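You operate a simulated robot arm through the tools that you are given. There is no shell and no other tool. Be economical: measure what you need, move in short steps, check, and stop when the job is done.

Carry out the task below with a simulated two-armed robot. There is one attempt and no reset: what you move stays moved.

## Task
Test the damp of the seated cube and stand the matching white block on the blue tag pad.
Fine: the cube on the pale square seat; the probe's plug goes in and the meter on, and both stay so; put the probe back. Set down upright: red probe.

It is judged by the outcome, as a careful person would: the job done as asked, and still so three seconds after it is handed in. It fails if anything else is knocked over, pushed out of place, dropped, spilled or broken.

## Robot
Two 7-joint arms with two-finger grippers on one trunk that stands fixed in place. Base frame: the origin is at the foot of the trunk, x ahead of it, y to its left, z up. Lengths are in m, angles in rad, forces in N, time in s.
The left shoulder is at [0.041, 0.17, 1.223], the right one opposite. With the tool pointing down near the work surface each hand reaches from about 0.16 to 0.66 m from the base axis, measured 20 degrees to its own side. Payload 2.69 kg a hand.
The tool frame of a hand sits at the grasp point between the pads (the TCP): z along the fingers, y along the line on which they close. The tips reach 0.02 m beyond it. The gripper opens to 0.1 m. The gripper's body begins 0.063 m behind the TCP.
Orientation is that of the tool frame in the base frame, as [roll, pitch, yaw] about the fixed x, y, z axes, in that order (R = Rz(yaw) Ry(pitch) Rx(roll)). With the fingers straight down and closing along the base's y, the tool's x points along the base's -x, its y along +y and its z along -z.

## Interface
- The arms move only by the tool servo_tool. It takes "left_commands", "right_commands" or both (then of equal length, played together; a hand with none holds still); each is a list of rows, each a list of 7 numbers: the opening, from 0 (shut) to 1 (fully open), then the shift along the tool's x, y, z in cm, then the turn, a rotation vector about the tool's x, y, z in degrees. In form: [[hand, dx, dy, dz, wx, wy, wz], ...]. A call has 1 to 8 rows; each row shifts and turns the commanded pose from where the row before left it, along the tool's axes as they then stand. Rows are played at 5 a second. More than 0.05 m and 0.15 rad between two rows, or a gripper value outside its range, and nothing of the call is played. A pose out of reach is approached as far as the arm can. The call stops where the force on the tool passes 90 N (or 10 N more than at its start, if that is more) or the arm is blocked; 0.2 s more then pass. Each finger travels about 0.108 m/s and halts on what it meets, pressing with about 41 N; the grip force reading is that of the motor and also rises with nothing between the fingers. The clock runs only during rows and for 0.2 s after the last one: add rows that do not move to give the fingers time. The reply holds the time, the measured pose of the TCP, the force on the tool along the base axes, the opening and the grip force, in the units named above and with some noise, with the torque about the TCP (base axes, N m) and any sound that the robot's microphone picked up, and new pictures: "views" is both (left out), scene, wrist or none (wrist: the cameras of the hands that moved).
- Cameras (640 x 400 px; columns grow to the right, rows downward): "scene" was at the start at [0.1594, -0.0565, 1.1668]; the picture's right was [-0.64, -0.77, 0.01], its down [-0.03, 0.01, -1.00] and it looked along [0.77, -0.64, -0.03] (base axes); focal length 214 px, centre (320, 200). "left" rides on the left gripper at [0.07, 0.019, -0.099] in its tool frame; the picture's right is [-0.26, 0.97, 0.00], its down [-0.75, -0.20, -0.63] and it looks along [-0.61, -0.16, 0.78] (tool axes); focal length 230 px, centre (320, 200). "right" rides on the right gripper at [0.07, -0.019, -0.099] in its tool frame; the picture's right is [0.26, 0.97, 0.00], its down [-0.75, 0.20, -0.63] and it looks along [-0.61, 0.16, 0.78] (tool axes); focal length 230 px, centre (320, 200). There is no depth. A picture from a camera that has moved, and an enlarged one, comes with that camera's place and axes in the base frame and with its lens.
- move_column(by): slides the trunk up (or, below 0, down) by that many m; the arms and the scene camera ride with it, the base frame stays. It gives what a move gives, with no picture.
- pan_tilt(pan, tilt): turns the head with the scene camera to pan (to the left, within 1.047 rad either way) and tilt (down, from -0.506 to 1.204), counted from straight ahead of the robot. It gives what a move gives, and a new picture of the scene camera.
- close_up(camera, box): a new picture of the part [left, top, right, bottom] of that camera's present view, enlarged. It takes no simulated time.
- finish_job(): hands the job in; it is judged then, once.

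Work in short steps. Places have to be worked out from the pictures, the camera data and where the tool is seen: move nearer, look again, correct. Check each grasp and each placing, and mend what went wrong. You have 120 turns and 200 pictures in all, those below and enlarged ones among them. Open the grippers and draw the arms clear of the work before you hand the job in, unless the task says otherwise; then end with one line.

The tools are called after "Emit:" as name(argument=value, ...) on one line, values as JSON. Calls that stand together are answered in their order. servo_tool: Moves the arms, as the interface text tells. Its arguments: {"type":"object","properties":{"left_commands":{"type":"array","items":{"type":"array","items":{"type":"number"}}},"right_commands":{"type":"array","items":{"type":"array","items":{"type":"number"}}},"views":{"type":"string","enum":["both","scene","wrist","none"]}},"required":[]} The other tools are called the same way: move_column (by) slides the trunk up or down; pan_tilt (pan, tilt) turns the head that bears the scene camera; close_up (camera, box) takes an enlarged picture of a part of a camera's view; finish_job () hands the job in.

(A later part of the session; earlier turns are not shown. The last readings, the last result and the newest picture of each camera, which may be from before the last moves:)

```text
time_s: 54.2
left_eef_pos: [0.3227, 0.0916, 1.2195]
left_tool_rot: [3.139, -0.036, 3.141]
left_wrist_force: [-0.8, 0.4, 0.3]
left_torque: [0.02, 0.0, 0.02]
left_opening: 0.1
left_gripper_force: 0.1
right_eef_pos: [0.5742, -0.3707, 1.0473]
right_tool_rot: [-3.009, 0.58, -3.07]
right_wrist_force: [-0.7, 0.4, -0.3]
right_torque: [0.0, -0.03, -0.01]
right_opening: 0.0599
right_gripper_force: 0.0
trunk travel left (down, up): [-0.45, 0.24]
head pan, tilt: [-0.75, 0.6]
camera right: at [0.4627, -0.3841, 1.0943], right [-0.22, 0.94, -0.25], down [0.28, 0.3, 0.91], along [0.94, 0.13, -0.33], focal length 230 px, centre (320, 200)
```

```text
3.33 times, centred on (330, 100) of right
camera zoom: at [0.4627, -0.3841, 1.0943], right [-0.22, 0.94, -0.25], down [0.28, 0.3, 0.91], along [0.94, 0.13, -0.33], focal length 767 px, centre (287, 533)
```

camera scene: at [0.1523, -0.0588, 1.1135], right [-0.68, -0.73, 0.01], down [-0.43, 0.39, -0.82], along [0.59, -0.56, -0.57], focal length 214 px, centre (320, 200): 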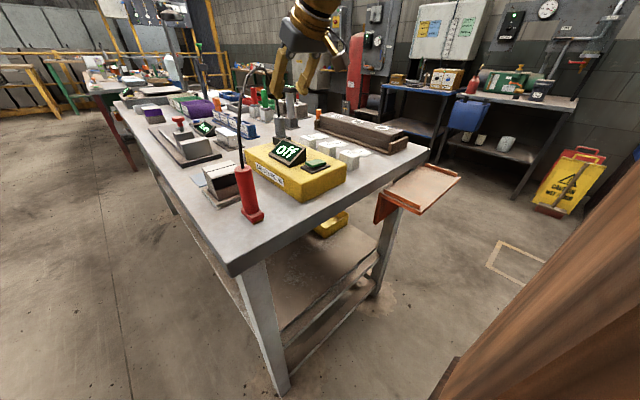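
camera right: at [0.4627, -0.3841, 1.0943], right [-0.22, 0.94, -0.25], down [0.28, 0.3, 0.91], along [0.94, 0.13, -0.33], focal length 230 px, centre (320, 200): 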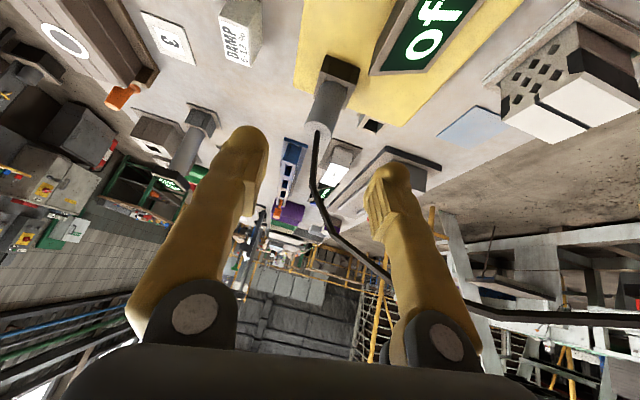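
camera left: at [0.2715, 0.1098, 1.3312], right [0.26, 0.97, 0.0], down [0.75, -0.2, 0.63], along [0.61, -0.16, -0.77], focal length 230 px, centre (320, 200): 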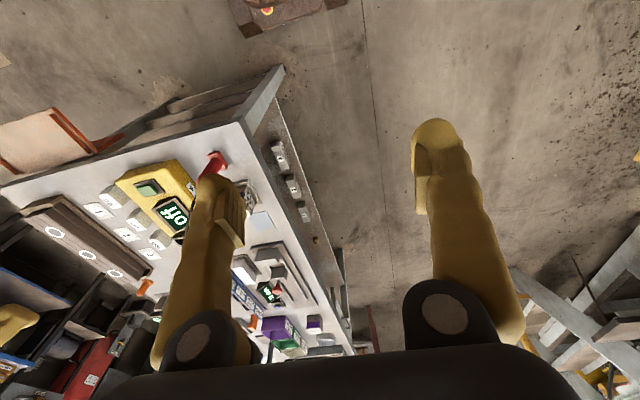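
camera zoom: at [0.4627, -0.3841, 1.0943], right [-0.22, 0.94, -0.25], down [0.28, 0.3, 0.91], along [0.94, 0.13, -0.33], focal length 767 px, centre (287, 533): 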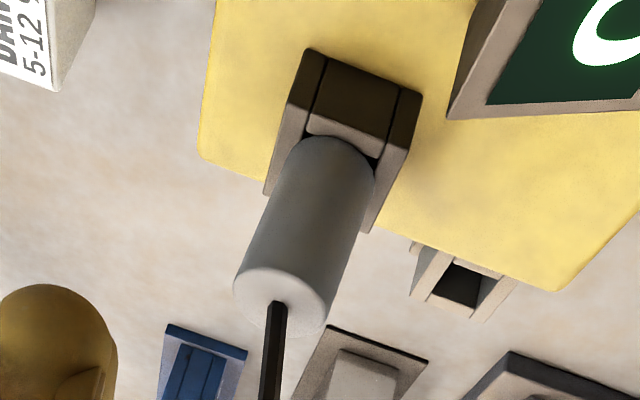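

Plug is now well seated. Return over the button, straight down and closed.

Emit:
servo_tool(right_commands=[[0.6, 0, 0, -1, -5.4, 0, 3.6], [0.5, 2.8, 0.6, -1.9, 0, 0, 0], [0.3, 2.8, 0.7, -1.9, 0, 0, 0], [0, 2.8, 0.6, -1.3, 0, 0, 0], [0, 0, 0, 0, 0, 8.3, 0], [0, 0, 0, 0, 0, 8.3, 0], [0, 0, 0, 0, 0, 8.3, 0], [0, 0, 0, 0, 0, 8.3, 0]], views="wrist")

```text
time_s: 56.0
left_eef_pos: [0.3242, 0.0914, 1.2198]
left_tool_rot: [3.138, -0.036, 3.141]
left_wrist_force: [-0.2, 0.7, -0.4]
left_torque: [-0.03, 0.01, -0.01]
left_opening: 0.1
left_gripper_force: 0.1
right_eef_pos: [0.4717, -0.3481, 1.0522]
right_tool_rot: [3.138, 0.002, 3.141]
right_wrist_force: [0.4, -0.9, 0.0]
right_torque: [-0.03, -0.01, -0.02]
right_opening: 0.0001
right_gripper_force: 30.1
trunk travel left (down, up): [-0.45, 0.24]
head pan, tilt: [-0.75, 0.6]
camera right: at [0.4025, -0.3674, 1.1514], right [-0.26, 0.97, 0.0], down [0.75, 0.2, 0.63], along [0.61, 0.16, -0.78], focal length 230 px, centre (320, 200)
```

right: 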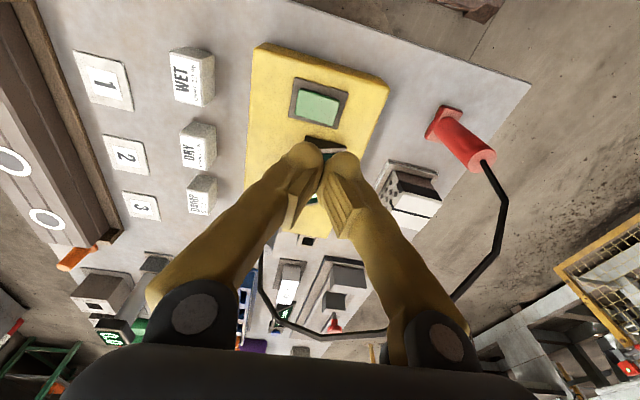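

Press the button: down to contact and about 30 N, then read.

Emit:
servo_tool(right_commands=[[0, -0.2, -0.3, 4, 0, 0, 0], [0, 0, 0, 4, 0, 0, 0], [0, 0, 0, 3, 0, 0, 0], [0, 0, 0, 1.2, 0, 0, 0], [0, 0, 0, 0.3, 0, 0, 0], [0, 0, 0, 0, 0, 0, 0]], views="none")

Emit:
close_up(camera="scene", box=[260, 110, 350, 190])

```text
time_s: 57.4
left_eef_pos: [0.3219, 0.0922, 1.22]
left_tool_rot: [3.14, -0.036, 3.141]
left_wrist_force: [0.0, 0.1, -0.5]
left_torque: [-0.01, -0.04, -0.03]
left_opening: 0.1
left_gripper_force: 0.0
right_eef_pos: [0.4759, -0.3513, 0.9302]
right_tool_rot: [3.139, 0.005, -3.14]
right_wrist_force: [-0.1, 0.9, 13.1]
right_torque: [0.06, 0.03, -0.03]
right_opening: 0.0062
right_gripper_force: 28.9
trunk travel left (down, up): [-0.45, 0.24]
head pan, tilt: [-0.75, 0.6]
```

```text
5.00 times, centred on (305, 150) of scene
camera zoom: at [0.1526, -0.0585, 1.1136], right [-0.68, -0.73, 0.01], down [-0.43, 0.38, -0.82], along [0.59, -0.56, -0.57], focal length 1072 px, centre (395, 450)
```

zoom: 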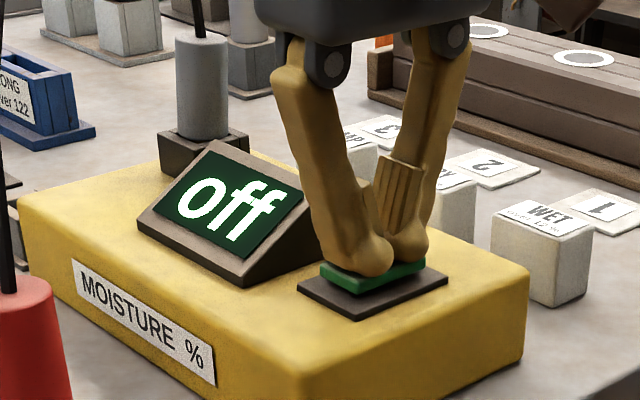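

Still off. Compare the button's pressed depth closely with the free-state picture.

Emit:
close_up(camera="scene", box=[295, 145, 345, 180])

Emit:
close_up(camera="right", box=[260, 100, 390, 200])

```text
11.43 times, centred on (320, 162) of scene
camera zoom: at [0.1526, -0.0585, 1.1136], right [-0.68, -0.73, 0.01], down [-0.43, 0.38, -0.82], along [0.59, -0.56, -0.57], focal length 2451 px, centre (320, 629)
```

zoom: 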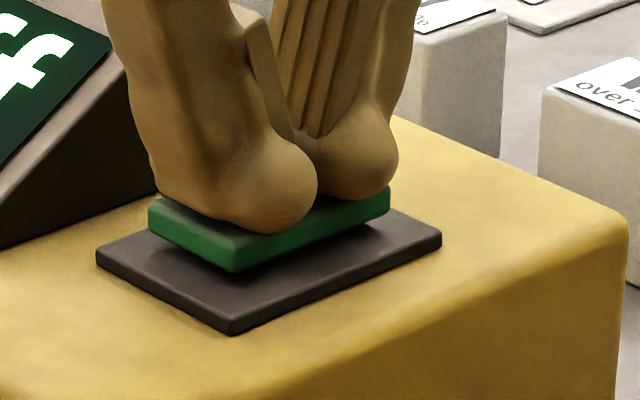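

```text
4.00 times, centred on (325, 150) of right
camera zoom: at [0.4053, -0.3699, 1.0285], right [-0.26, 0.97, 0.0], down [0.75, 0.2, 0.64], along [0.61, 0.16, -0.77], focal length 920 px, centre (300, 400)
```

zoom: 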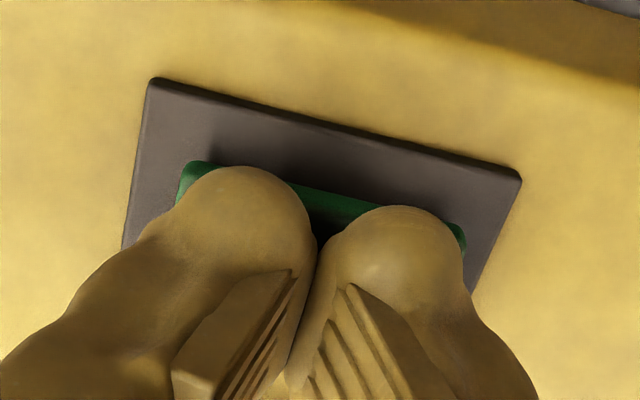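

The button bottoms about 4 mm down; the only clicks came after my longest, hardest hold. Push harder and hold.

Emit:
servo_tool(right_commands=[[0, 0, 0, 0.3, 0, 0, 0], [0, 0, 0, 0.3, 0, 0, 0], [0, 0, 0, 0.2, 0, 0, 0], [0, 0, 0, 0, 0, 0, 0], [0, 0, 0, 0, 0, 0, 0], [0, 0, 0, 0, 0, 0, 0], [0, 0, 0, 0, 0, 0, 0]], views="none")

Emit:
close_up(camera="scene", box=[270, 125, 345, 180])

```text
time_s: 59.0
left_eef_pos: [0.316, 0.0932, 1.2338]
left_tool_rot: [-3.141, 0.012, 3.141]
left_wrist_force: [0.1, -0.9, -0.2]
left_torque: [0.04, 0.03, -0.05]
left_opening: 0.0998
left_gripper_force: 0.1
right_eef_pos: [0.4746, -0.3511, 0.9284]
right_tool_rot: [-3.142, 0.025, -3.141]
right_wrist_force: [4.0, -14.9, 68.7]
right_torque: [-0.24, 0.37, 0.01]
right_opening: 0.006
right_gripper_force: 29.4
trunk travel left (down, up): [-0.45, 0.24]
head pan, tilt: [-0.75, 0.6]
heard: click
```

```text
7.27 times, centred on (308, 152) of scene
camera zoom: at [0.1351, -0.0575, 1.116], right [-0.68, -0.73, 0.0], down [-0.41, 0.38, -0.83], along [0.6, -0.56, -0.56], focal length 1560 px, centre (411, 546)
```

zoom: 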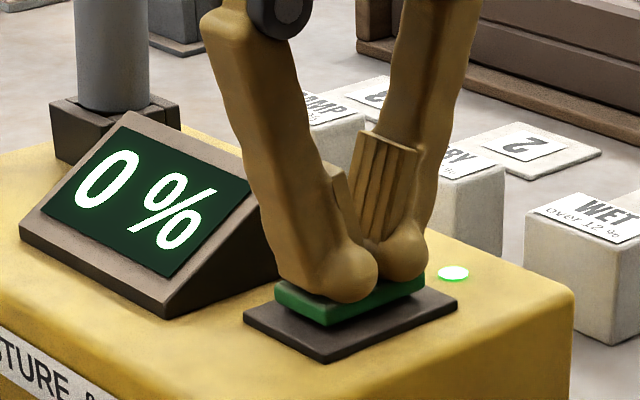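

It clicked: the display reads "0 %" and a lamp is lit. Release slowly so it doesn't toggle again.

Emit:
servo_tool(right_commands=[[0, 0, 0, -0.2, 0, 0, 0], [0, 0, 0, -0.3, 0, 0, 0], [0, 0, 0, -0.3, 0, 0, 0], [0, 0, 0, -0.4, 0, 0, 0], [0, 0, 0, -0.5, 0, 0, 0], [0, 0, 0, -1, 0, 0, 0], [0, 0, 0, -3, 0, 0, 0]], views="none")

Emit:
close_up(camera="scene", box=[250, 90, 350, 190])

```text
time_s: 60.6
left_eef_pos: [0.3227, 0.0918, 1.2199]
left_tool_rot: [3.137, -0.035, 3.141]
left_wrist_force: [-1.5, -0.9, 0.0]
left_torque: [-0.01, -0.01, 0.01]
left_opening: 0.1002
left_gripper_force: 0.1
right_eef_pos: [0.4746, -0.3509, 0.9794]
right_tool_rot: [3.14, 0.003, -3.14]
right_wrist_force: [-0.7, -0.3, 0.5]
right_torque: [-0.03, -0.02, -0.02]
right_opening: 0.0002
right_gripper_force: 29.4
trunk travel left (down, up): [-0.45, 0.24]
head pan, tilt: [-0.75, 0.6]
heard: click
```

```text
4.00 times, centred on (300, 140) of scene
camera zoom: at [0.1527, -0.0589, 1.1134], right [-0.68, -0.73, 0.01], down [-0.43, 0.39, -0.82], along [0.59, -0.56, -0.57], focal length 858 px, centre (400, 440)
```

zoom: 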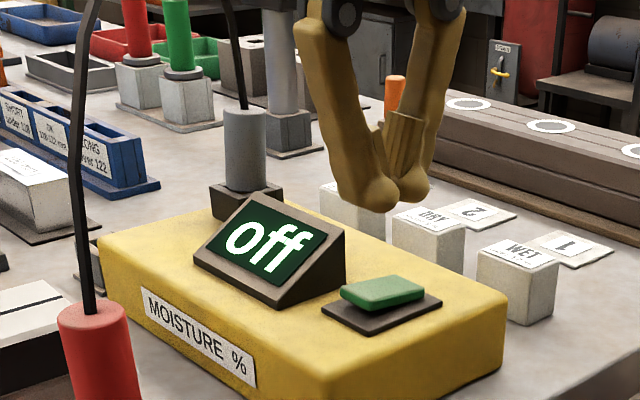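

It toggled off again as I released; the spring-loaded closed fingers seem to snap. I'll press with the fingers slightly open (no closing force) instead.

Emit:
servo_tool(right_commands=[[0.1, 0, 0, 0, 0, 0, 0], [0.1, 0, 0, 3.5, 0, 0, 0], [0.1, 0, 0, 1.2, 0, 0, 0], [0.1, 0, 0, 0.4, 0, 0, 0], [0.1, 0, 0, 0.3, 0, 0, 0], [0.1, 0, 0, 0, 0, 0, 0]], views="none")

Emit:
close_up(camera="scene", box=[270, 125, 345, 180])

```text
time_s: 62.0
left_eef_pos: [0.3178, 0.0932, 1.2225]
left_tool_rot: [3.14, -0.029, -3.141]
left_wrist_force: [-0.5, -0.1, 1.1]
left_torque: [0.01, -0.04, 0.0]
left_opening: 0.1
left_gripper_force: 0.1
right_eef_pos: [0.4765, -0.3497, 0.9308]
right_tool_rot: [-3.139, 0.021, -3.14]
right_wrist_force: [0.8, -12.7, 71.6]
right_torque: [-0.25, 0.4, 0.13]
right_opening: 0.0095
right_gripper_force: 0.1
trunk travel left (down, up): [-0.45, 0.24]
head pan, tilt: [-0.75, 0.6]
heard: click, click, click
```

```text
7.27 times, centred on (308, 152) of scene
camera zoom: at [0.1488, -0.0574, 1.1146], right [-0.68, -0.73, 0.01], down [-0.42, 0.38, -0.82], along [0.6, -0.56, -0.57], focal length 1560 px, centre (411, 546)
```

zoom: 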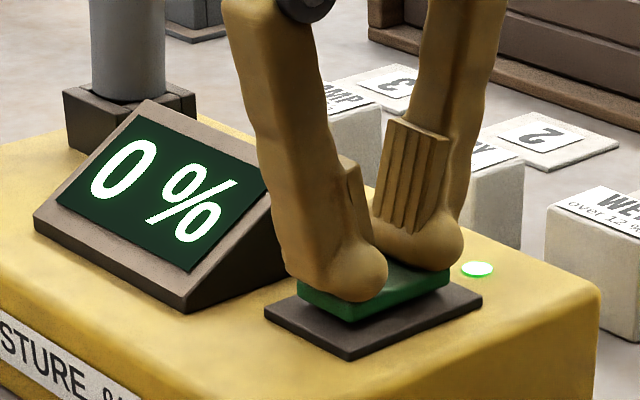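

It is on now ("0 %"). Release in one quick motion.

Emit:
servo_tool(right_commands=[[0.1, 0, 0, -4.5, 0, 0, 0], [0.1, 0, 0, -2, 0, 0, 0]], views="none")

Emit:
close_up(camera="scene", box=[250, 90, 350, 190])

```text
time_s: 62.6
left_eef_pos: [0.3216, 0.0917, 1.2211]
left_tool_rot: [3.139, -0.037, -3.141]
left_wrist_force: [-0.1, 0.2, 0.4]
left_torque: [0.04, 0.04, -0.01]
left_opening: 0.1002
left_gripper_force: 0.1
right_eef_pos: [0.4759, -0.3524, 0.987]
right_tool_rot: [3.137, 0.001, 3.141]
right_wrist_force: [0.5, 0.5, -0.1]
right_torque: [0.04, 0.05, -0.03]
right_opening: 0.01
right_gripper_force: 0.0
trunk travel left (down, up): [-0.45, 0.24]
head pan, tilt: [-0.75, 0.6]
heard: click
```

```text
4.00 times, centred on (300, 140) of scene
camera zoom: at [0.1538, -0.0595, 1.1131], right [-0.68, -0.73, 0.01], down [-0.43, 0.39, -0.82], along [0.59, -0.56, -0.58], focal length 858 px, centre (400, 440)
```

zoom: 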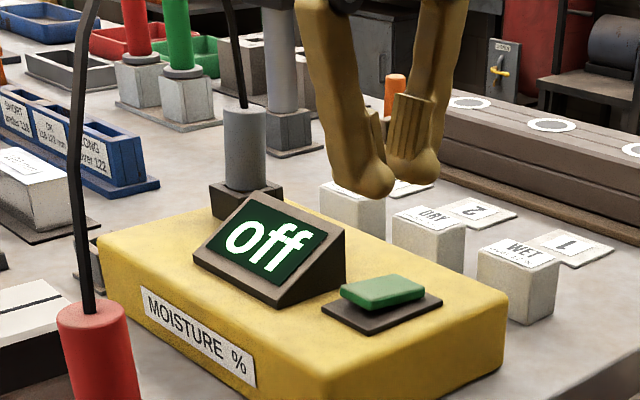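

It goes off again on release, so the click happens at the very edge of the travel. I press deeper still (~88 N) and hold to see if it latches.

Emit:
servo_tool(right_commands=[[0.1, 0, 0, 4, 0, 0, 0], [0.1, 0, 0, 1.4, 0, 0, 0], [0.1, 0, 0, 0.6, 0, 0, 0], [0.1, 0, 0, 0.3, 0, 0, 0], [0.1, 0, 0, 0.15, 0, 0, 0], [0.1, 0, 0, 0, 0, 0, 0], [0.1, 0, 0, 0, 0, 0, 0]], views="none")

Emit:
close_up(camera="scene", box=[270, 125, 345, 180])

```text
time_s: 64.2
left_eef_pos: [0.3175, 0.0925, 1.2232]
left_tool_rot: [3.139, -0.027, -3.141]
left_wrist_force: [0.2, -0.4, -0.5]
left_torque: [-0.01, -0.01, -0.02]
left_opening: 0.0998
left_gripper_force: 0.1
right_eef_pos: [0.4768, -0.3515, 0.9308]
right_tool_rot: [3.141, 0.021, -3.141]
right_wrist_force: [-0.2, -12.1, 68.5]
right_torque: [-0.19, 0.38, 0.18]
right_opening: 0.0098
right_gripper_force: 0.2
trunk travel left (down, up): [-0.45, 0.24]
head pan, tilt: [-0.75, 0.6]
heard: click, click
```

```text
7.27 times, centred on (308, 152) of scene
camera zoom: at [0.1476, -0.0574, 1.1145], right [-0.68, -0.73, 0.01], down [-0.42, 0.38, -0.82], along [0.6, -0.56, -0.57], focal length 1560 px, centre (411, 546)
```

zoom: 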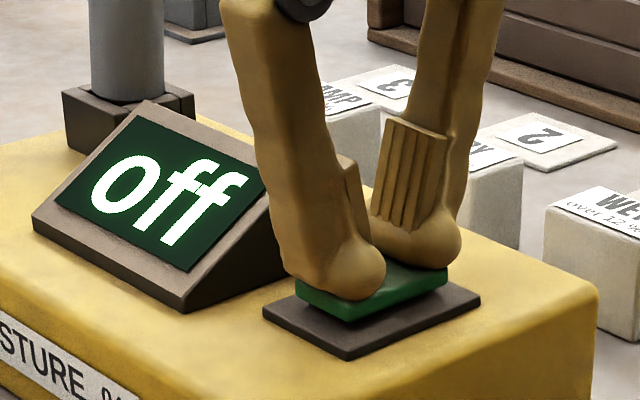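

Two clicks (on, off). Now release and count again.

Emit:
servo_tool(right_commands=[[0.1, 0, 0, -4.5, 0, 0, 0], [0.1, 0, 0, -2, 0, 0, 0]], views="none")

Emit:
close_up(camera="scene", box=[250, 90, 350, 190])

```text
time_s: 64.8
left_eef_pos: [0.3218, 0.0926, 1.2179]
left_tool_rot: [3.137, -0.036, -3.142]
left_wrist_force: [1.1, 0.6, 0.0]
left_torque: [0.05, 0.0, -0.01]
left_opening: 0.0999
left_gripper_force: 0.0
right_eef_pos: [0.4734, -0.3528, 0.9863]
right_tool_rot: [3.137, 0.0, 3.141]
right_wrist_force: [0.0, -0.8, -0.6]
right_torque: [0.0, 0.01, -0.01]
right_opening: 0.0099
right_gripper_force: 0.0
trunk travel left (down, up): [-0.45, 0.24]
head pan, tilt: [-0.75, 0.6]
```

```text
4.00 times, centred on (300, 140) of scene
camera zoom: at [0.1539, -0.0594, 1.1131], right [-0.68, -0.73, 0.01], down [-0.43, 0.39, -0.82], along [0.59, -0.56, -0.58], focal length 858 px, centre (400, 440)
```

zoom: 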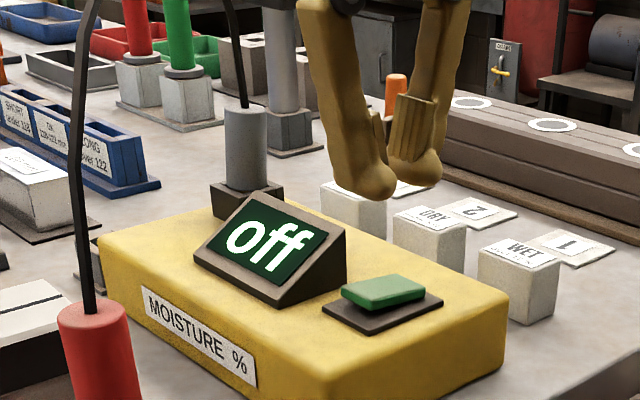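

Pressing seems to make the meter switch on only while the plug's contact is momentarily good: the plug leans ~6° and is likely the cause. I'll regrasp the plug, straighten it and press it home harder.

Emit:
servo_tool(right_commands=[[0.3, 0, 0, -4.5, 0, 0, 0], [0.6, 0, -0.7, -2, 0, -8.3, 0], [0.6, 0, -0.7, 0, 0, -8.3, 0], [0.6, 0, -0.7, 0, 0, -8.3, 0], [0.6, 0, -0.3, 0, 0, -8.3, 0], [0.6, -3.3, 0, 2.3, 0, 0, 0], [0.6, -3.3, 0, 2.3, 0, 0, 0], [0.6, 0, 0, 0, 0, 0, 0]], views="wrist")

Emit:
close_up(camera="right", box=[270, 20, 390, 180])

```text
time_s: 66.6
left_eef_pos: [0.3225, 0.0903, 1.2207]
left_tool_rot: [3.138, -0.035, -3.141]
left_wrist_force: [0.0, 0.2, -0.5]
left_torque: [0.01, 0.04, 0.01]
left_opening: 0.0998
left_gripper_force: 0.0
right_eef_pos: [0.5534, -0.3756, 1.0507]
right_tool_rot: [3.136, 0.585, 3.137]
right_wrist_force: [0.6, 0.5, 0.7]
right_torque: [0.01, 0.01, 0.02]
right_opening: 0.0601
right_gripper_force: 0.0
trunk travel left (down, up): [-0.45, 0.24]
head pan, tilt: [-0.75, 0.6]
camera right: at [0.4418, -0.3948, 1.0937], right [-0.21, 0.97, -0.14], down [0.28, 0.2, 0.94], along [0.94, 0.16, -0.31], focal length 230 px, centre (320, 200)
```

right: 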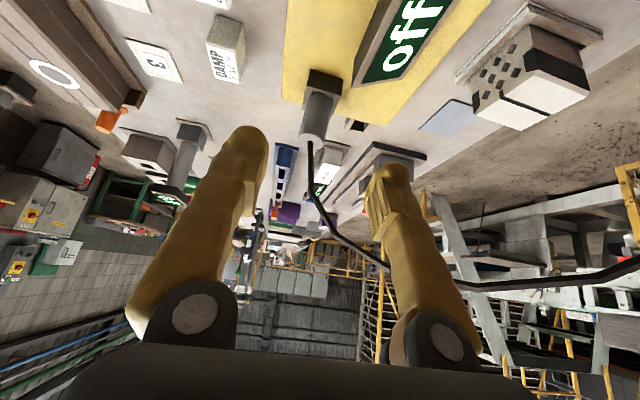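

```text
2.50 times, centred on (330, 100) of right
camera zoom: at [0.4418, -0.3948, 1.0937], right [-0.21, 0.97, -0.14], down [0.28, 0.2, 0.94], along [0.94, 0.16, -0.31], focal length 575 px, centre (295, 450)
```

zoom: 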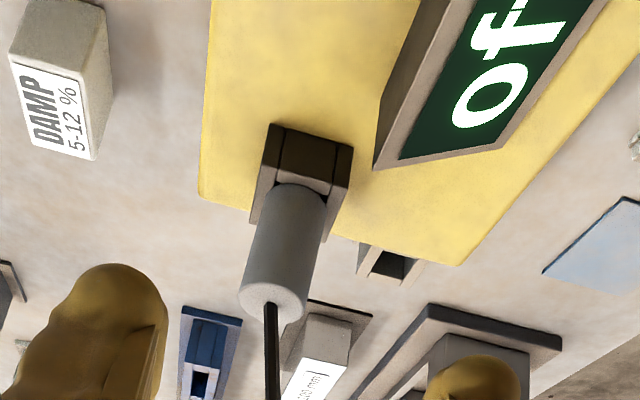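

Advance to straddle the plug and close.

Emit:
servo_tool(right_commands=[[0.6, -0.5, 0, 3.3, 0, 0, 0], [0.6, -0.5, 0, 3.3, 0, 0, 0], [0.6, -0.5, 0, 3.3, 0, 0, 0], [0.6, -0.5, 0, 3.3, 0, 0, 0], [0.3, 0, 0, 0, 0, 0, 0], [0, 0, 0, 0, 0, 0, 0], [0, 0, 0, 0, 0, 0, 0], [0, 0, 0, 0, 0, 0, 0]], views="wrist")

Emit:
close_up(camera="scene", box=[260, 90, 310, 150])

```text
time_s: 68.4
left_eef_pos: [0.3232, 0.0906, 1.2209]
left_tool_rot: [3.138, -0.036, 3.141]
left_wrist_force: [-0.5, 0.4, -0.1]
left_torque: [-0.01, 0.0, 0.0]
left_opening: 0.1
left_gripper_force: 0.0
right_eef_pos: [0.6437, -0.3746, 0.9539]
right_tool_rot: [3.136, 0.582, 3.139]
right_wrist_force: [0.1, -0.5, 0.9]
right_torque: [0.0, -0.01, 0.03]
right_opening: 0.023
right_gripper_force: 41.2
trunk travel left (down, up): [-0.45, 0.24]
head pan, tilt: [-0.75, 0.6]
camera right: at [0.5312, -0.3931, 0.9978], right [-0.21, 0.97, -0.14], down [0.28, 0.2, 0.94], along [0.94, 0.16, -0.31], focal length 230 px, centre (320, 200)
```

right: 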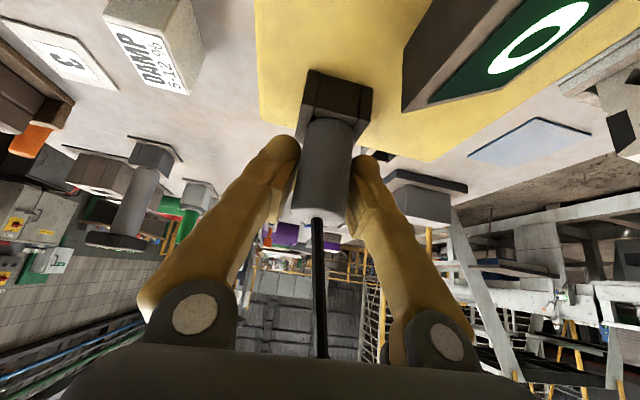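

```text
6.67 times, centred on (285, 120) of scene
camera zoom: at [0.1536, -0.0593, 1.1133], right [-0.68, -0.73, 0.01], down [-0.43, 0.39, -0.82], along [0.59, -0.56, -0.58], focal length 1430 px, centre (553, 733)
```

zoom: 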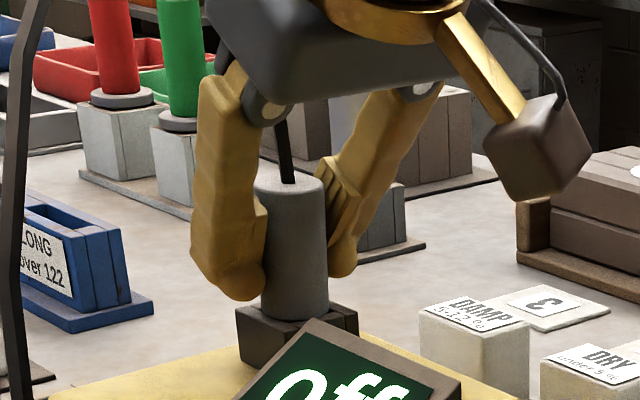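

Grip is flush (23.0 mm). Push down in steps to ~60–70 N.

Emit:
servo_tool(right_commands=[[0, 0.14, 0, 0.21, 0, 0, 0], [0, 0.14, 0, 0.21, 0, 0, 0], [0, 0.14, 0, 0.21, 0, 0, 0], [0, 0.14, 0, 0.21, 0, 0, 0], [0, 0.14, 0, 0.21, 0, 0, 0], [0, 0, 0, 0, 0, 0, 0]], views="none")

Emit:
close_up(camera="scene", box=[265, 105, 295, 150])

Emit:
close_up(camera="right", box=[280, 50, 390, 170])

```text
time_s: 69.8
left_eef_pos: [0.3166, 0.0946, 1.2299]
left_tool_rot: [-3.141, -0.002, -3.141]
left_wrist_force: [-0.6, 0.6, 0.7]
left_torque: [0.0, 0.02, 0.01]
left_opening: 0.1
left_gripper_force: 0.0
right_eef_pos: [0.6434, -0.3734, 0.9522]
right_tool_rot: [-3.141, 0.607, 3.139]
right_wrist_force: [0.3, -0.2, 48.8]
right_torque: [0.01, 0.36, 0.0]
right_opening: 0.0225
right_gripper_force: 41.2
trunk travel left (down, up): [-0.45, 0.24]
head pan, tilt: [-0.75, 0.6]
```

```text
8.89 times, centred on (280, 128) of scene
camera zoom: at [0.1394, -0.0567, 1.1156], right [-0.68, -0.73, 0.0], down [-0.42, 0.38, -0.82], along [0.6, -0.56, -0.57], focal length 1906 px, centre (676, 844)
```

zoom: 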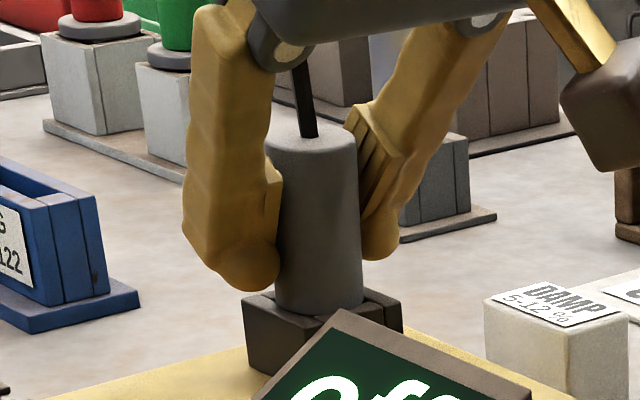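

```text
3.33 times, centred on (335, 110) of right
camera zoom: at [0.5302, -0.3928, 0.9943], right [-0.21, 0.97, -0.15], down [0.26, 0.2, 0.95], along [0.94, 0.16, -0.29], focal length 767 px, centre (270, 500)
```

zoom: 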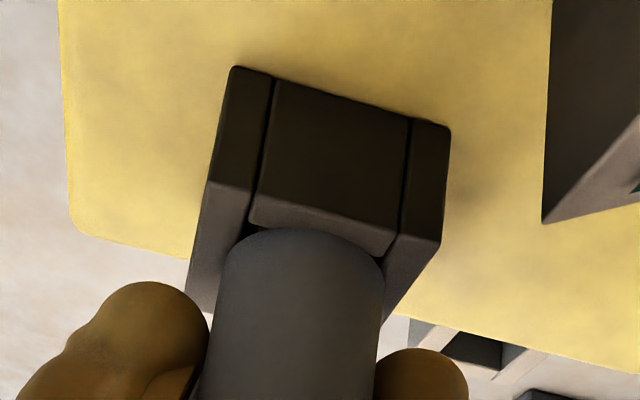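

Cylinder sits flush on the rim. Back off the downward command to a light touch, then open and retreat.

Emit:
servo_tool(right_commands=[[0, -0.25, 0, -0.38, 0, 0, 0], [0, -0.25, 0, -0.38, 0, 0, 0], [0, 0, 0, 0, 0, 0, 0]], views="none")

Emit:
servo_tool(right_commands=[[0.3, 0, 0, 0, 0, 0, 0], [0.6, 0, 0, 0, 0, 0, 0], [0.6, 0, 0, 0, 0, 0, 0], [0.6, 0, 0, -3, 0, 0, 0], [0.6, 0, 0, -4, 0, 0, 0], [0.6, 0, 0, -4, 0, 0, 0]], views="wrist")

Emit:
close_up(camera="scene", box=[265, 105, 295, 150])

Emit:
close_up(camera="right", box=[270, 40, 390, 160])

```text
time_s: 70.6
left_eef_pos: [0.322, 0.0931, 1.221]
left_tool_rot: [3.141, -0.033, -3.14]
left_wrist_force: [0.2, -0.3, 0.4]
left_torque: [0.02, -0.05, 0.05]
left_opening: 0.1001
left_gripper_force: 0.0
right_eef_pos: [0.6452, -0.3762, 0.9523]
right_tool_rot: [3.14, 0.591, 3.139]
right_wrist_force: [4.6, 3.4, 28.1]
right_torque: [0.18, -0.12, -0.01]
right_opening: 0.0223
right_gripper_force: 40.9
trunk travel left (down, up): [-0.45, 0.24]
head pan, tilt: [-0.75, 0.6]
```

```text
time_s: 72.0
left_eef_pos: [0.3216, 0.0931, 1.2213]
left_tool_rot: [3.14, -0.034, 3.141]
left_wrist_force: [0.3, 0.5, -0.3]
left_torque: [-0.02, 0.02, -0.04]
left_opening: 0.1001
left_gripper_force: 0.0
right_eef_pos: [0.5816, -0.3762, 1.0428]
right_tool_rot: [3.139, 0.585, 3.138]
right_wrist_force: [-0.8, 0.6, -0.1]
right_torque: [0.01, 0.01, -0.02]
right_opening: 0.0601
right_gripper_force: 0.0
trunk travel left (down, up): [-0.45, 0.24]
head pan, tilt: [-0.75, 0.6]
camera right: at [0.4698, -0.3937, 1.0874], right [-0.21, 0.97, -0.14], down [0.28, 0.2, 0.94], along [0.94, 0.16, -0.31], focal length 230 px, centre (320, 200)
```

right: 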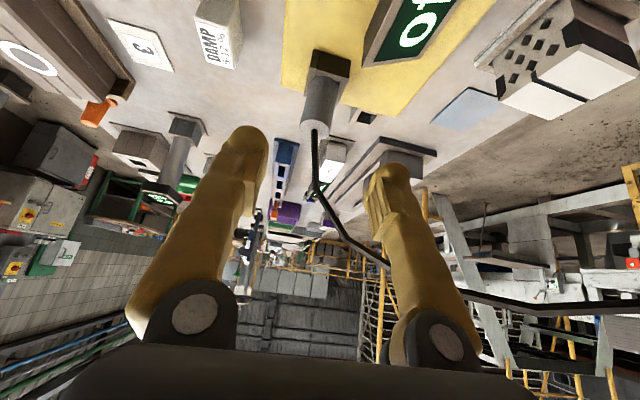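

```text
8.89 times, centred on (280, 128) of scene
camera zoom: at [0.1523, -0.0588, 1.1136], right [-0.68, -0.73, 0.01], down [-0.43, 0.39, -0.82], along [0.59, -0.56, -0.57], focal length 1906 px, centre (676, 844)
```

zoom: 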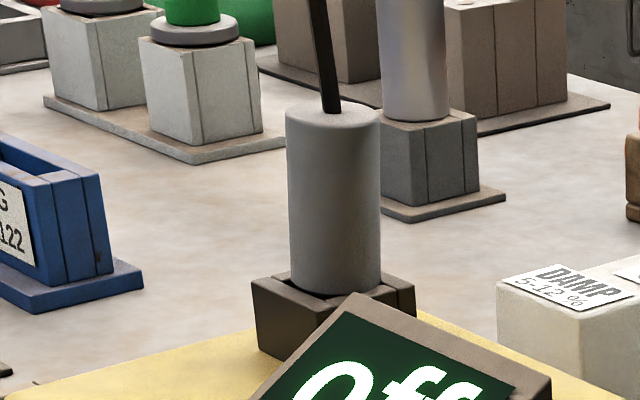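

```text
3.33 times, centred on (330, 100) of right
camera zoom: at [0.4698, -0.3937, 1.0874], right [-0.21, 0.97, -0.14], down [0.28, 0.2, 0.94], along [0.94, 0.16, -0.31], focal length 767 px, centre (287, 533)
```

zoom: 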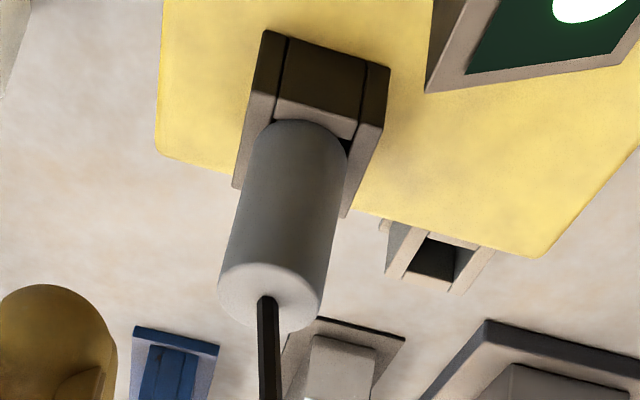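

The plug sits flush now. Try the button again.

Emit:
servo_tool(right_commands=[[0.5, 2.8, 0.6, -2.6, 0, 0, 0], [0.3, 2.8, 0.9, -2.1, 0, 0, 0], [0.1, 2.8, 0.8, -1.3, 0, 0, 0], [0.1, 0, 0, 0, 0, 8.3, 0], [0.1, 0, 0, 0, 0, 8.3, 0], [0.1, 0, 0, 0, 0, 8.3, 0], [0.1, 0, 0, 0, 0, 8.3, 0], [0.1, 0, 0, 0, 0, 0, 0]], views="none")

Emit:
servo_tool(right_commands=[[0.1, 0, 0, 4, 0, 0, 0], [0.1, 0, 0, 4, 0, 0, 0], [0.1, 0, 0, 2.5, 0, 0, 0], [0.1, 0, 0, 0, 0, 0, 0]], views="wrist")

```text
time_s: 73.8
left_eef_pos: [0.3216, 0.0909, 1.2199]
left_tool_rot: [3.139, -0.036, 3.142]
left_wrist_force: [0.4, 0.0, -0.2]
left_torque: [0.01, 0.0, 0.01]
left_opening: 0.1
left_gripper_force: 0.1
right_eef_pos: [0.4782, -0.3524, 1.0458]
right_tool_rot: [3.138, 0.002, -3.139]
right_wrist_force: [-0.1, 0.1, -0.9]
right_torque: [0.01, -0.06, 0.0]
right_opening: 0.0098
right_gripper_force: 0.1
trunk travel left (down, up): [-0.45, 0.24]
head pan, tilt: [-0.75, 0.6]
```

```text
time_s: 74.8
left_eef_pos: [0.3223, 0.0917, 1.2215]
left_tool_rot: [3.139, -0.035, -3.141]
left_wrist_force: [0.3, 0.3, 0.1]
left_torque: [0.03, -0.04, 0.01]
left_opening: 0.1
left_gripper_force: 0.1
right_eef_pos: [0.4821, -0.3537, 0.9401]
right_tool_rot: [3.136, 0.005, 3.139]
right_wrist_force: [-0.4, 0.4, -0.1]
right_torque: [0.02, -0.01, 0.03]
right_opening: 0.01
right_gripper_force: 0.0
trunk travel left (down, up): [-0.45, 0.24]
head pan, tilt: [-0.75, 0.6]
camera right: at [0.4129, -0.3727, 1.0395], right [-0.26, 0.97, 0.0], down [0.75, 0.2, 0.63], along [0.61, 0.16, -0.77], focal length 230 px, centre (320, 200)
```

right: 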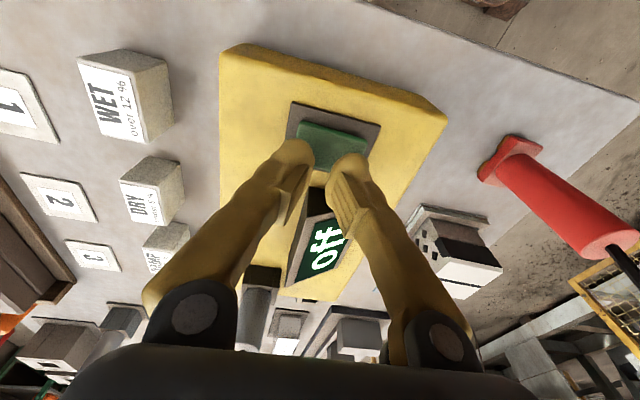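

Centre over the button (0.473,-0.350) and press gently, listening.

Emit:
servo_tool(right_commands=[[0.1, 0.9, 0.35, 0, 0, 0, 0], [0.1, 0, 0, 0.8, 0, 0, 0], [0.1, 0, 0, 0.25, 0, 0, 0], [0.1, 0, 0, 0.2, 0, 0, 0], [0.1, 0, 0, 0, 0, 0, 0]], views="none")

Emit:
close_up(camera="scene", box=[270, 125, 345, 180])

Emit:
servo_tool(right_commands=[[0.1, 0, 0, 0.2, 0, 0, 0], [0.1, 0, 0, 0.2, 0, 0, 0], [0.1, 0, 0, 0, 0, 0, 0]], views="none")

Emit:
close_up(camera="scene", box=[270, 125, 345, 180])

```text
time_s: 76.0
left_eef_pos: [0.3216, 0.0922, 1.2215]
left_tool_rot: [3.14, -0.036, -3.14]
left_wrist_force: [-0.2, 0.7, 0.2]
left_torque: [0.01, -0.07, 0.03]
left_opening: 0.0999
left_gripper_force: 0.0
right_eef_pos: [0.4749, -0.3501, 0.9319]
right_tool_rot: [3.14, 0.013, -3.141]
right_wrist_force: [4.4, -7.2, 33.6]
right_torque: [-0.17, 0.06, 0.04]
right_opening: 0.0098
right_gripper_force: 0.1
trunk travel left (down, up): [-0.45, 0.24]
head pan, tilt: [-0.75, 0.6]
```

```text
7.27 times, centred on (308, 152) of scene
camera zoom: at [0.1519, -0.0585, 1.1139], right [-0.68, -0.73, 0.01], down [-0.43, 0.38, -0.82], along [0.59, -0.56, -0.57], focal length 1560 px, centre (411, 546)
```

zoom: 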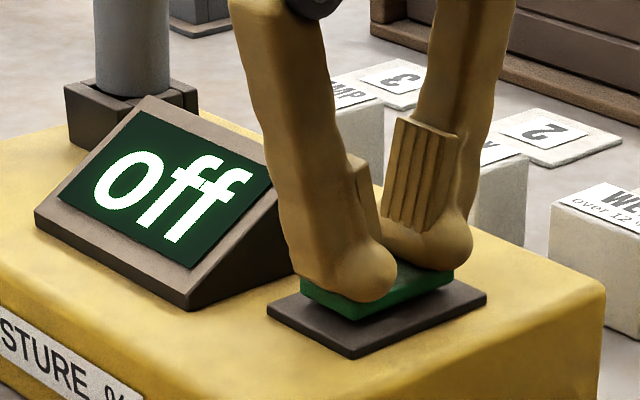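

```text
time_s: 76.8
left_eef_pos: [0.3178, 0.0929, 1.2224]
left_tool_rot: [3.139, -0.031, 3.139]
left_wrist_force: [0.3, 0.4, 0.0]
left_torque: [0.02, 0.01, 0.03]
left_opening: 0.0999
left_gripper_force: 0.2
right_eef_pos: [0.4731, -0.3498, 0.9316]
right_tool_rot: [-3.14, 0.019, 3.139]
right_wrist_force: [-0.8, -16.3, 68.9]
right_torque: [-0.38, 0.34, 0.27]
right_opening: 0.0087
right_gripper_force: 0.0
trunk travel left (down, up): [-0.45, 0.24]
head pan, tilt: [-0.75, 0.6]
heard: click
```

```text
7.27 times, centred on (308, 152) of scene
camera zoom: at [0.1489, -0.058, 1.1144], right [-0.68, -0.73, 0.01], down [-0.42, 0.38, -0.82], along [0.6, -0.56, -0.57], focal length 1560 px, centre (411, 546)
```

zoom: 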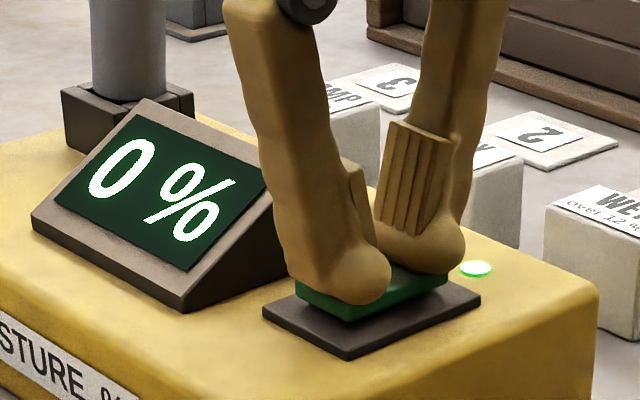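

On again at ~69 N. Release quickly, straight up.

Emit:
servo_tool(right_commands=[[0.1, 0, 0, -4.5, 0, 0, 0]], views="none")

Emit:
close_up(camera="scene", box=[250, 90, 350, 190])

```text
time_s: 77.2
left_eef_pos: [0.3199, 0.0921, 1.2203]
left_tool_rot: [3.14, -0.032, -3.141]
left_wrist_force: [-0.5, 0.5, 0.4]
left_torque: [-0.04, -0.1, 0.0]
left_opening: 0.1
left_gripper_force: 0.0
right_eef_pos: [0.4675, -0.346, 0.9691]
right_tool_rot: [3.136, 0.003, -3.141]
right_wrist_force: [-1.2, 0.5, 0.8]
right_torque: [-0.01, -0.06, 0.01]
right_opening: 0.01
right_gripper_force: 0.0
trunk travel left (down, up): [-0.45, 0.24]
head pan, tilt: [-0.75, 0.6]
heard: click, click
```

```text
4.00 times, centred on (300, 140) of scene
camera zoom: at [0.1512, -0.0582, 1.1133], right [-0.68, -0.73, 0.01], down [-0.43, 0.38, -0.82], along [0.59, -0.56, -0.57], focal length 858 px, centre (400, 440)
```

zoom: 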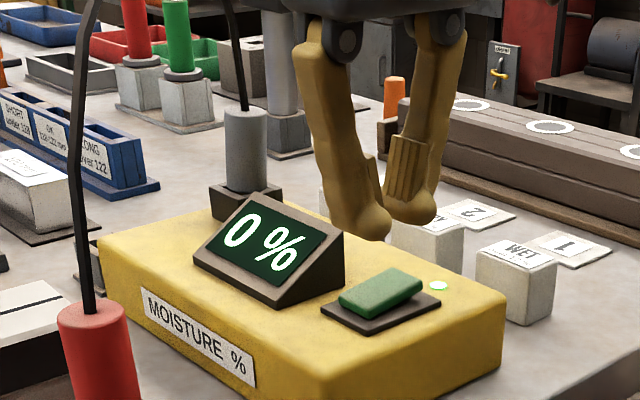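

It's ON ("0 %", lamp lit) with the hand off the button. Move up and away and verify it stays.

Emit:
servo_tool(right_commands=[[0.3, 0, 0, -4, 0, 0, 0], [0.5, 0, 0, -4, 0, 0, 0], [0.6, 0, 0, -4, 0, 0, 0], [0.6, 0, 0, 0, 0, 0, 0]], views="wrist")

Emit:
close_up(camera="scene", box=[190, 90, 350, 230])

```text
time_s: 78.2
left_eef_pos: [0.3236, 0.0915, 1.2212]
left_tool_rot: [3.139, -0.037, 3.141]
left_wrist_force: [0.0, -0.2, 0.6]
left_torque: [0.0, 0.01, -0.01]
left_opening: 0.1001
left_gripper_force: 0.1
right_eef_pos: [0.4703, -0.3509, 1.0881]
right_tool_rot: [3.139, 0.004, -3.141]
right_wrist_force: [-0.3, 0.1, 0.7]
right_torque: [0.01, 0.0, -0.02]
right_opening: 0.0601
right_gripper_force: 0.1
trunk travel left (down, up): [-0.45, 0.24]
head pan, tilt: [-0.75, 0.6]
camera right: at [0.4011, -0.3688, 1.1866], right [-0.26, 0.97, 0.0], down [0.75, 0.2, 0.63], along [0.61, 0.17, -0.77], focal length 230 px, centre (320, 200)
```

right: 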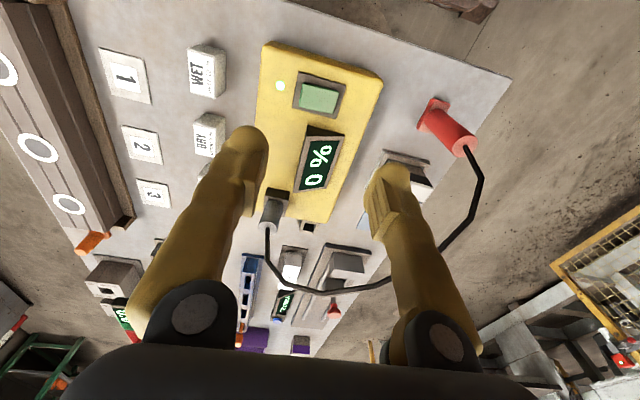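

```text
2.86 times, centred on (270, 160) of scene
camera zoom: at [0.1537, -0.0596, 1.1133], right [-0.68, -0.73, 0.01], down [-0.43, 0.39, -0.82], along [0.59, -0.56, -0.58], focal length 613 px, centre (463, 314)
```

zoom: 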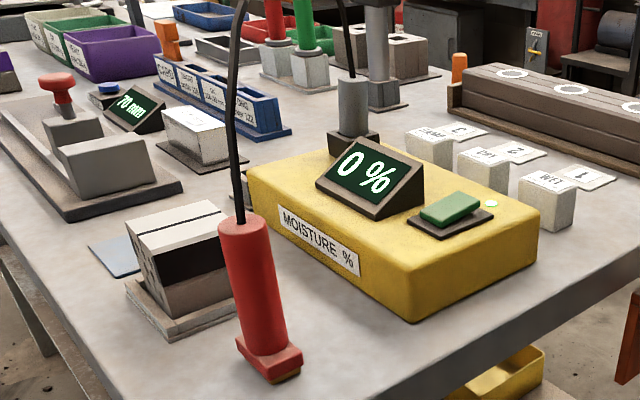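

The meter stays on. Now the probe: I back the hand off toward the robot, slide to y≈-0.186 and pitch 45° so the palm avoids the cable.

Emit:
servo_tool(right_commands=[[0.7, 4, 0, 0, 0, 0, 0], [0.7, 4, 0, 1, 0, 0, 0], [0.7, 2, 4, 1, 0, 0, 0], [0.7, 0, 4.2, 1, 0, 0, 0], [0.7, 0, 4.2, 1, 0, 0, 0], [0.7, 0, 4, 1, 0, 0, 0]], views="none")

Emit:
servo_tool(right_commands=[[0.7, 0, 0, 0, 0, -7.5, 0], [0.7, 0, 0, 0, 0, -7.5, 0], [0.7, 0, 0, 0, 0, -7.5, 0], [0.7, 0, 0, 0, 0, -7.5, 0], [0.7, 0, 0, 0, 0, -7.5, 0], [0.7, 0, 0, 0, 0, -7.5, 0], [0.7, 0, 0, 0, 0, 0, 0]], views="both")

```text
time_s: 79.6
left_eef_pos: [0.3237, 0.0923, 1.2204]
left_tool_rot: [3.141, -0.037, 3.142]
left_wrist_force: [0.2, 0.6, -0.1]
left_torque: [-0.02, -0.02, 0.02]
left_opening: 0.1002
left_gripper_force: 0.1
right_eef_pos: [0.373, -0.1835, 1.0399]
right_tool_rot: [3.138, 0.004, 3.139]
right_wrist_force: [0.8, 0.0, 0.8]
right_torque: [0.01, 0.02, -0.02]
right_opening: 0.0703
right_gripper_force: 0.0
trunk travel left (down, up): [-0.45, 0.24]
head pan, tilt: [-0.75, 0.6]
```

```text
time_s: 81.2
left_eef_pos: [0.3229, 0.0902, 1.2202]
left_tool_rot: [3.137, -0.035, -3.14]
left_wrist_force: [0.0, -0.7, 1.0]
left_torque: [0.01, 0.02, 0.0]
left_opening: 0.0999
left_gripper_force: 0.1
right_eef_pos: [0.4138, -0.1742, 1.0374]
right_tool_rot: [3.131, 0.807, 3.136]
right_wrist_force: [0.3, -0.7, -1.5]
right_torque: [-0.02, 0.01, -0.01]
right_opening: 0.0701
right_gripper_force: 0.0
right hand out of reach, approached as far as the arm can: row 5, 6
trunk travel left (down, up): [-0.45, 0.24]
head pan, tilt: [-0.75, 0.6]
camera scene: at [0.1531, -0.0593, 1.1134], right [-0.68, -0.73, 0.01], down [-0.43, 0.39, -0.82], along [0.59, -0.56, -0.58], focal length 214 px, centre (320, 200)
camera right: at [0.2943, -0.1934, 1.0556], right [-0.18, 0.97, -0.18], down [0.06, 0.19, 0.98], along [0.98, 0.16, -0.1], focal length 230 px, centre (320, 200)
```

scene: 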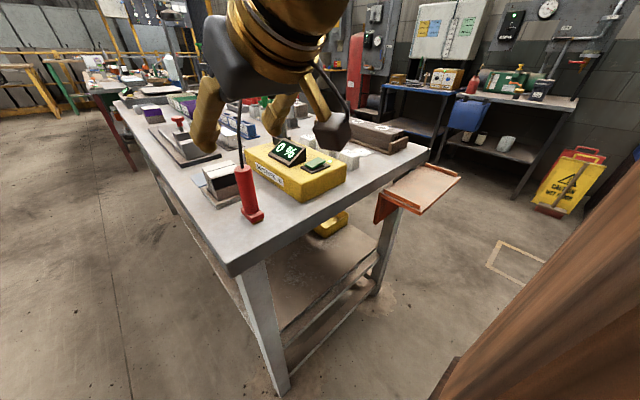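
right: 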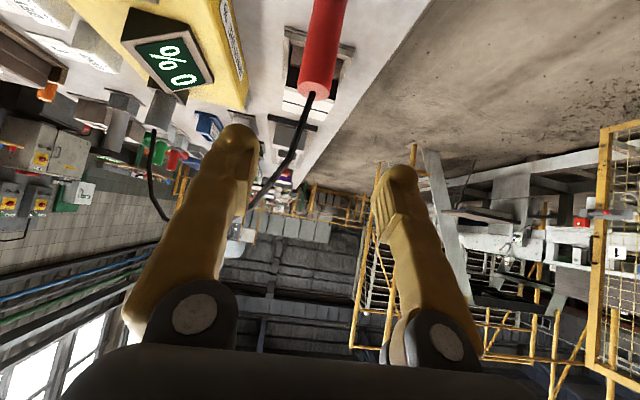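

The 45° pitch was only barely reachable here, but it's now achieved at (0.414,-0.174,1.037). Lower behind the probe to z≈0.93 first, below the cable exit.

Emit:
servo_tool(right_commands=[[0.7, 2.6, -0.4, 2.5, 0, 0, 0], [0.7, 2.6, -0.4, 2.5, 0, 0, 0], [0.7, 2.5, -0.3, 2.4, 0, 0, 0], [0.7, 0, 0, 0, 0, 0, 0]], views="wrist")

Emit:
close_up(camera="scene", box=[180, 60, 360, 240])

```text
time_s: 82.2
left_eef_pos: [0.3237, 0.0914, 1.2205]
left_tool_rot: [3.138, -0.034, 3.14]
left_wrist_force: [0.1, 1.2, 0.0]
left_torque: [0.02, 0.0, 0.05]
left_opening: 0.0999
left_gripper_force: 0.1
right_eef_pos: [0.4015, -0.1895, 0.9285]
right_tool_rot: [3.14, 0.79, 3.141]
right_wrist_force: [0.0, -0.9, -0.4]
right_torque: [0.01, -0.01, 0.01]
right_opening: 0.07
right_gripper_force: 0.1
trunk travel left (down, up): [-0.45, 0.24]
head pan, tilt: [-0.75, 0.6]
camera right: at [0.2827, -0.208, 0.9478], right [-0.18, 0.97, -0.18], down [0.08, 0.2, 0.98], along [0.98, 0.16, -0.11], focal length 230 px, centre (320, 200)
```

right: 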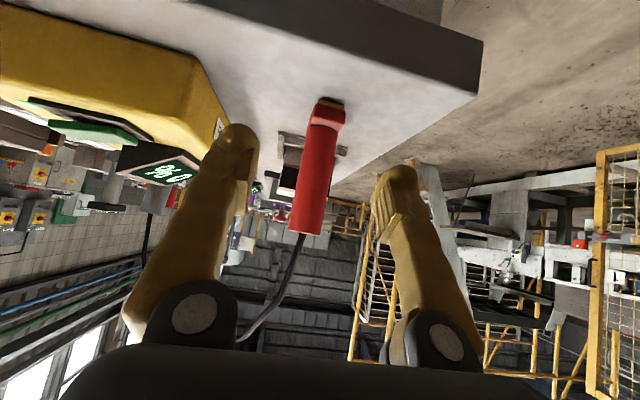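

```text
2.22 times, centred on (270, 150) of scene
camera zoom: at [0.1527, -0.0589, 1.1135], right [-0.68, -0.73, 0.01], down [-0.43, 0.39, -0.82], along [0.59, -0.56, -0.57], focal length 477 px, centre (431, 311)
```

zoom: 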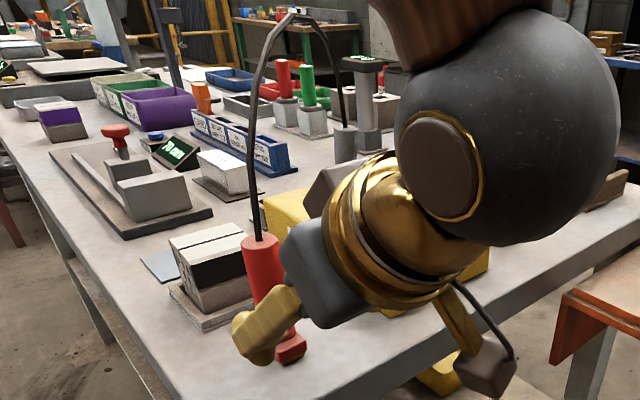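

Probe is centred between the fingers. Move forward 6.7 cm and close.

Emit:
servo_tool(right_commands=[[0.7, -2.4, 0.2, 2.4, 0, 0, 0], [0.7, -2.3, 0.2, 2.35, 0, 0, 0], [0.7, 0, 0, 0, 0, 0, 0]], views="wrist")

Emit:
close_up(camera="scene", box=[190, 110, 310, 230])

```text
time_s: 83.0
left_eef_pos: [0.3227, 0.0907, 1.2207]
left_tool_rot: [3.139, -0.034, 3.141]
left_wrist_force: [0.4, 0.1, 0.6]
left_torque: [0.04, -0.03, -0.01]
left_opening: 0.0999
left_gripper_force: 0.1
right_eef_pos: [0.4686, -0.184, 0.9264]
right_tool_rot: [3.138, 0.789, 3.138]
right_wrist_force: [0.1, -0.2, -0.3]
right_torque: [0.02, -0.03, -0.01]
right_opening: 0.0702
right_gripper_force: 0.1
trunk travel left (down, up): [-0.45, 0.24]
head pan, tilt: [-0.75, 0.6]
camera right: at [0.3497, -0.2032, 0.9465], right [-0.18, 0.97, -0.18], down [0.08, 0.2, 0.98], along [0.98, 0.16, -0.11], focal length 230 px, centre (320, 200)
```

right: 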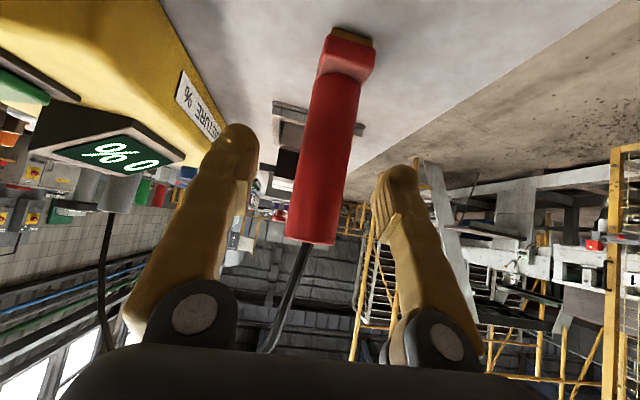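

```text
3.33 times, centred on (250, 170) of scene
camera zoom: at [0.1531, -0.0592, 1.1134], right [-0.68, -0.73, 0.01], down [-0.43, 0.39, -0.82], along [0.59, -0.56, -0.58], focal length 715 px, centre (553, 300)
```

zoom: 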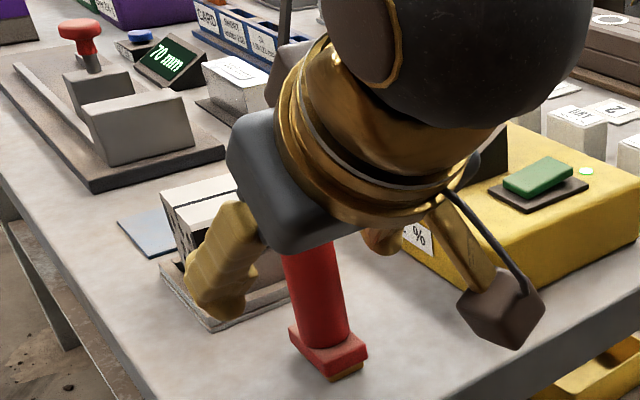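

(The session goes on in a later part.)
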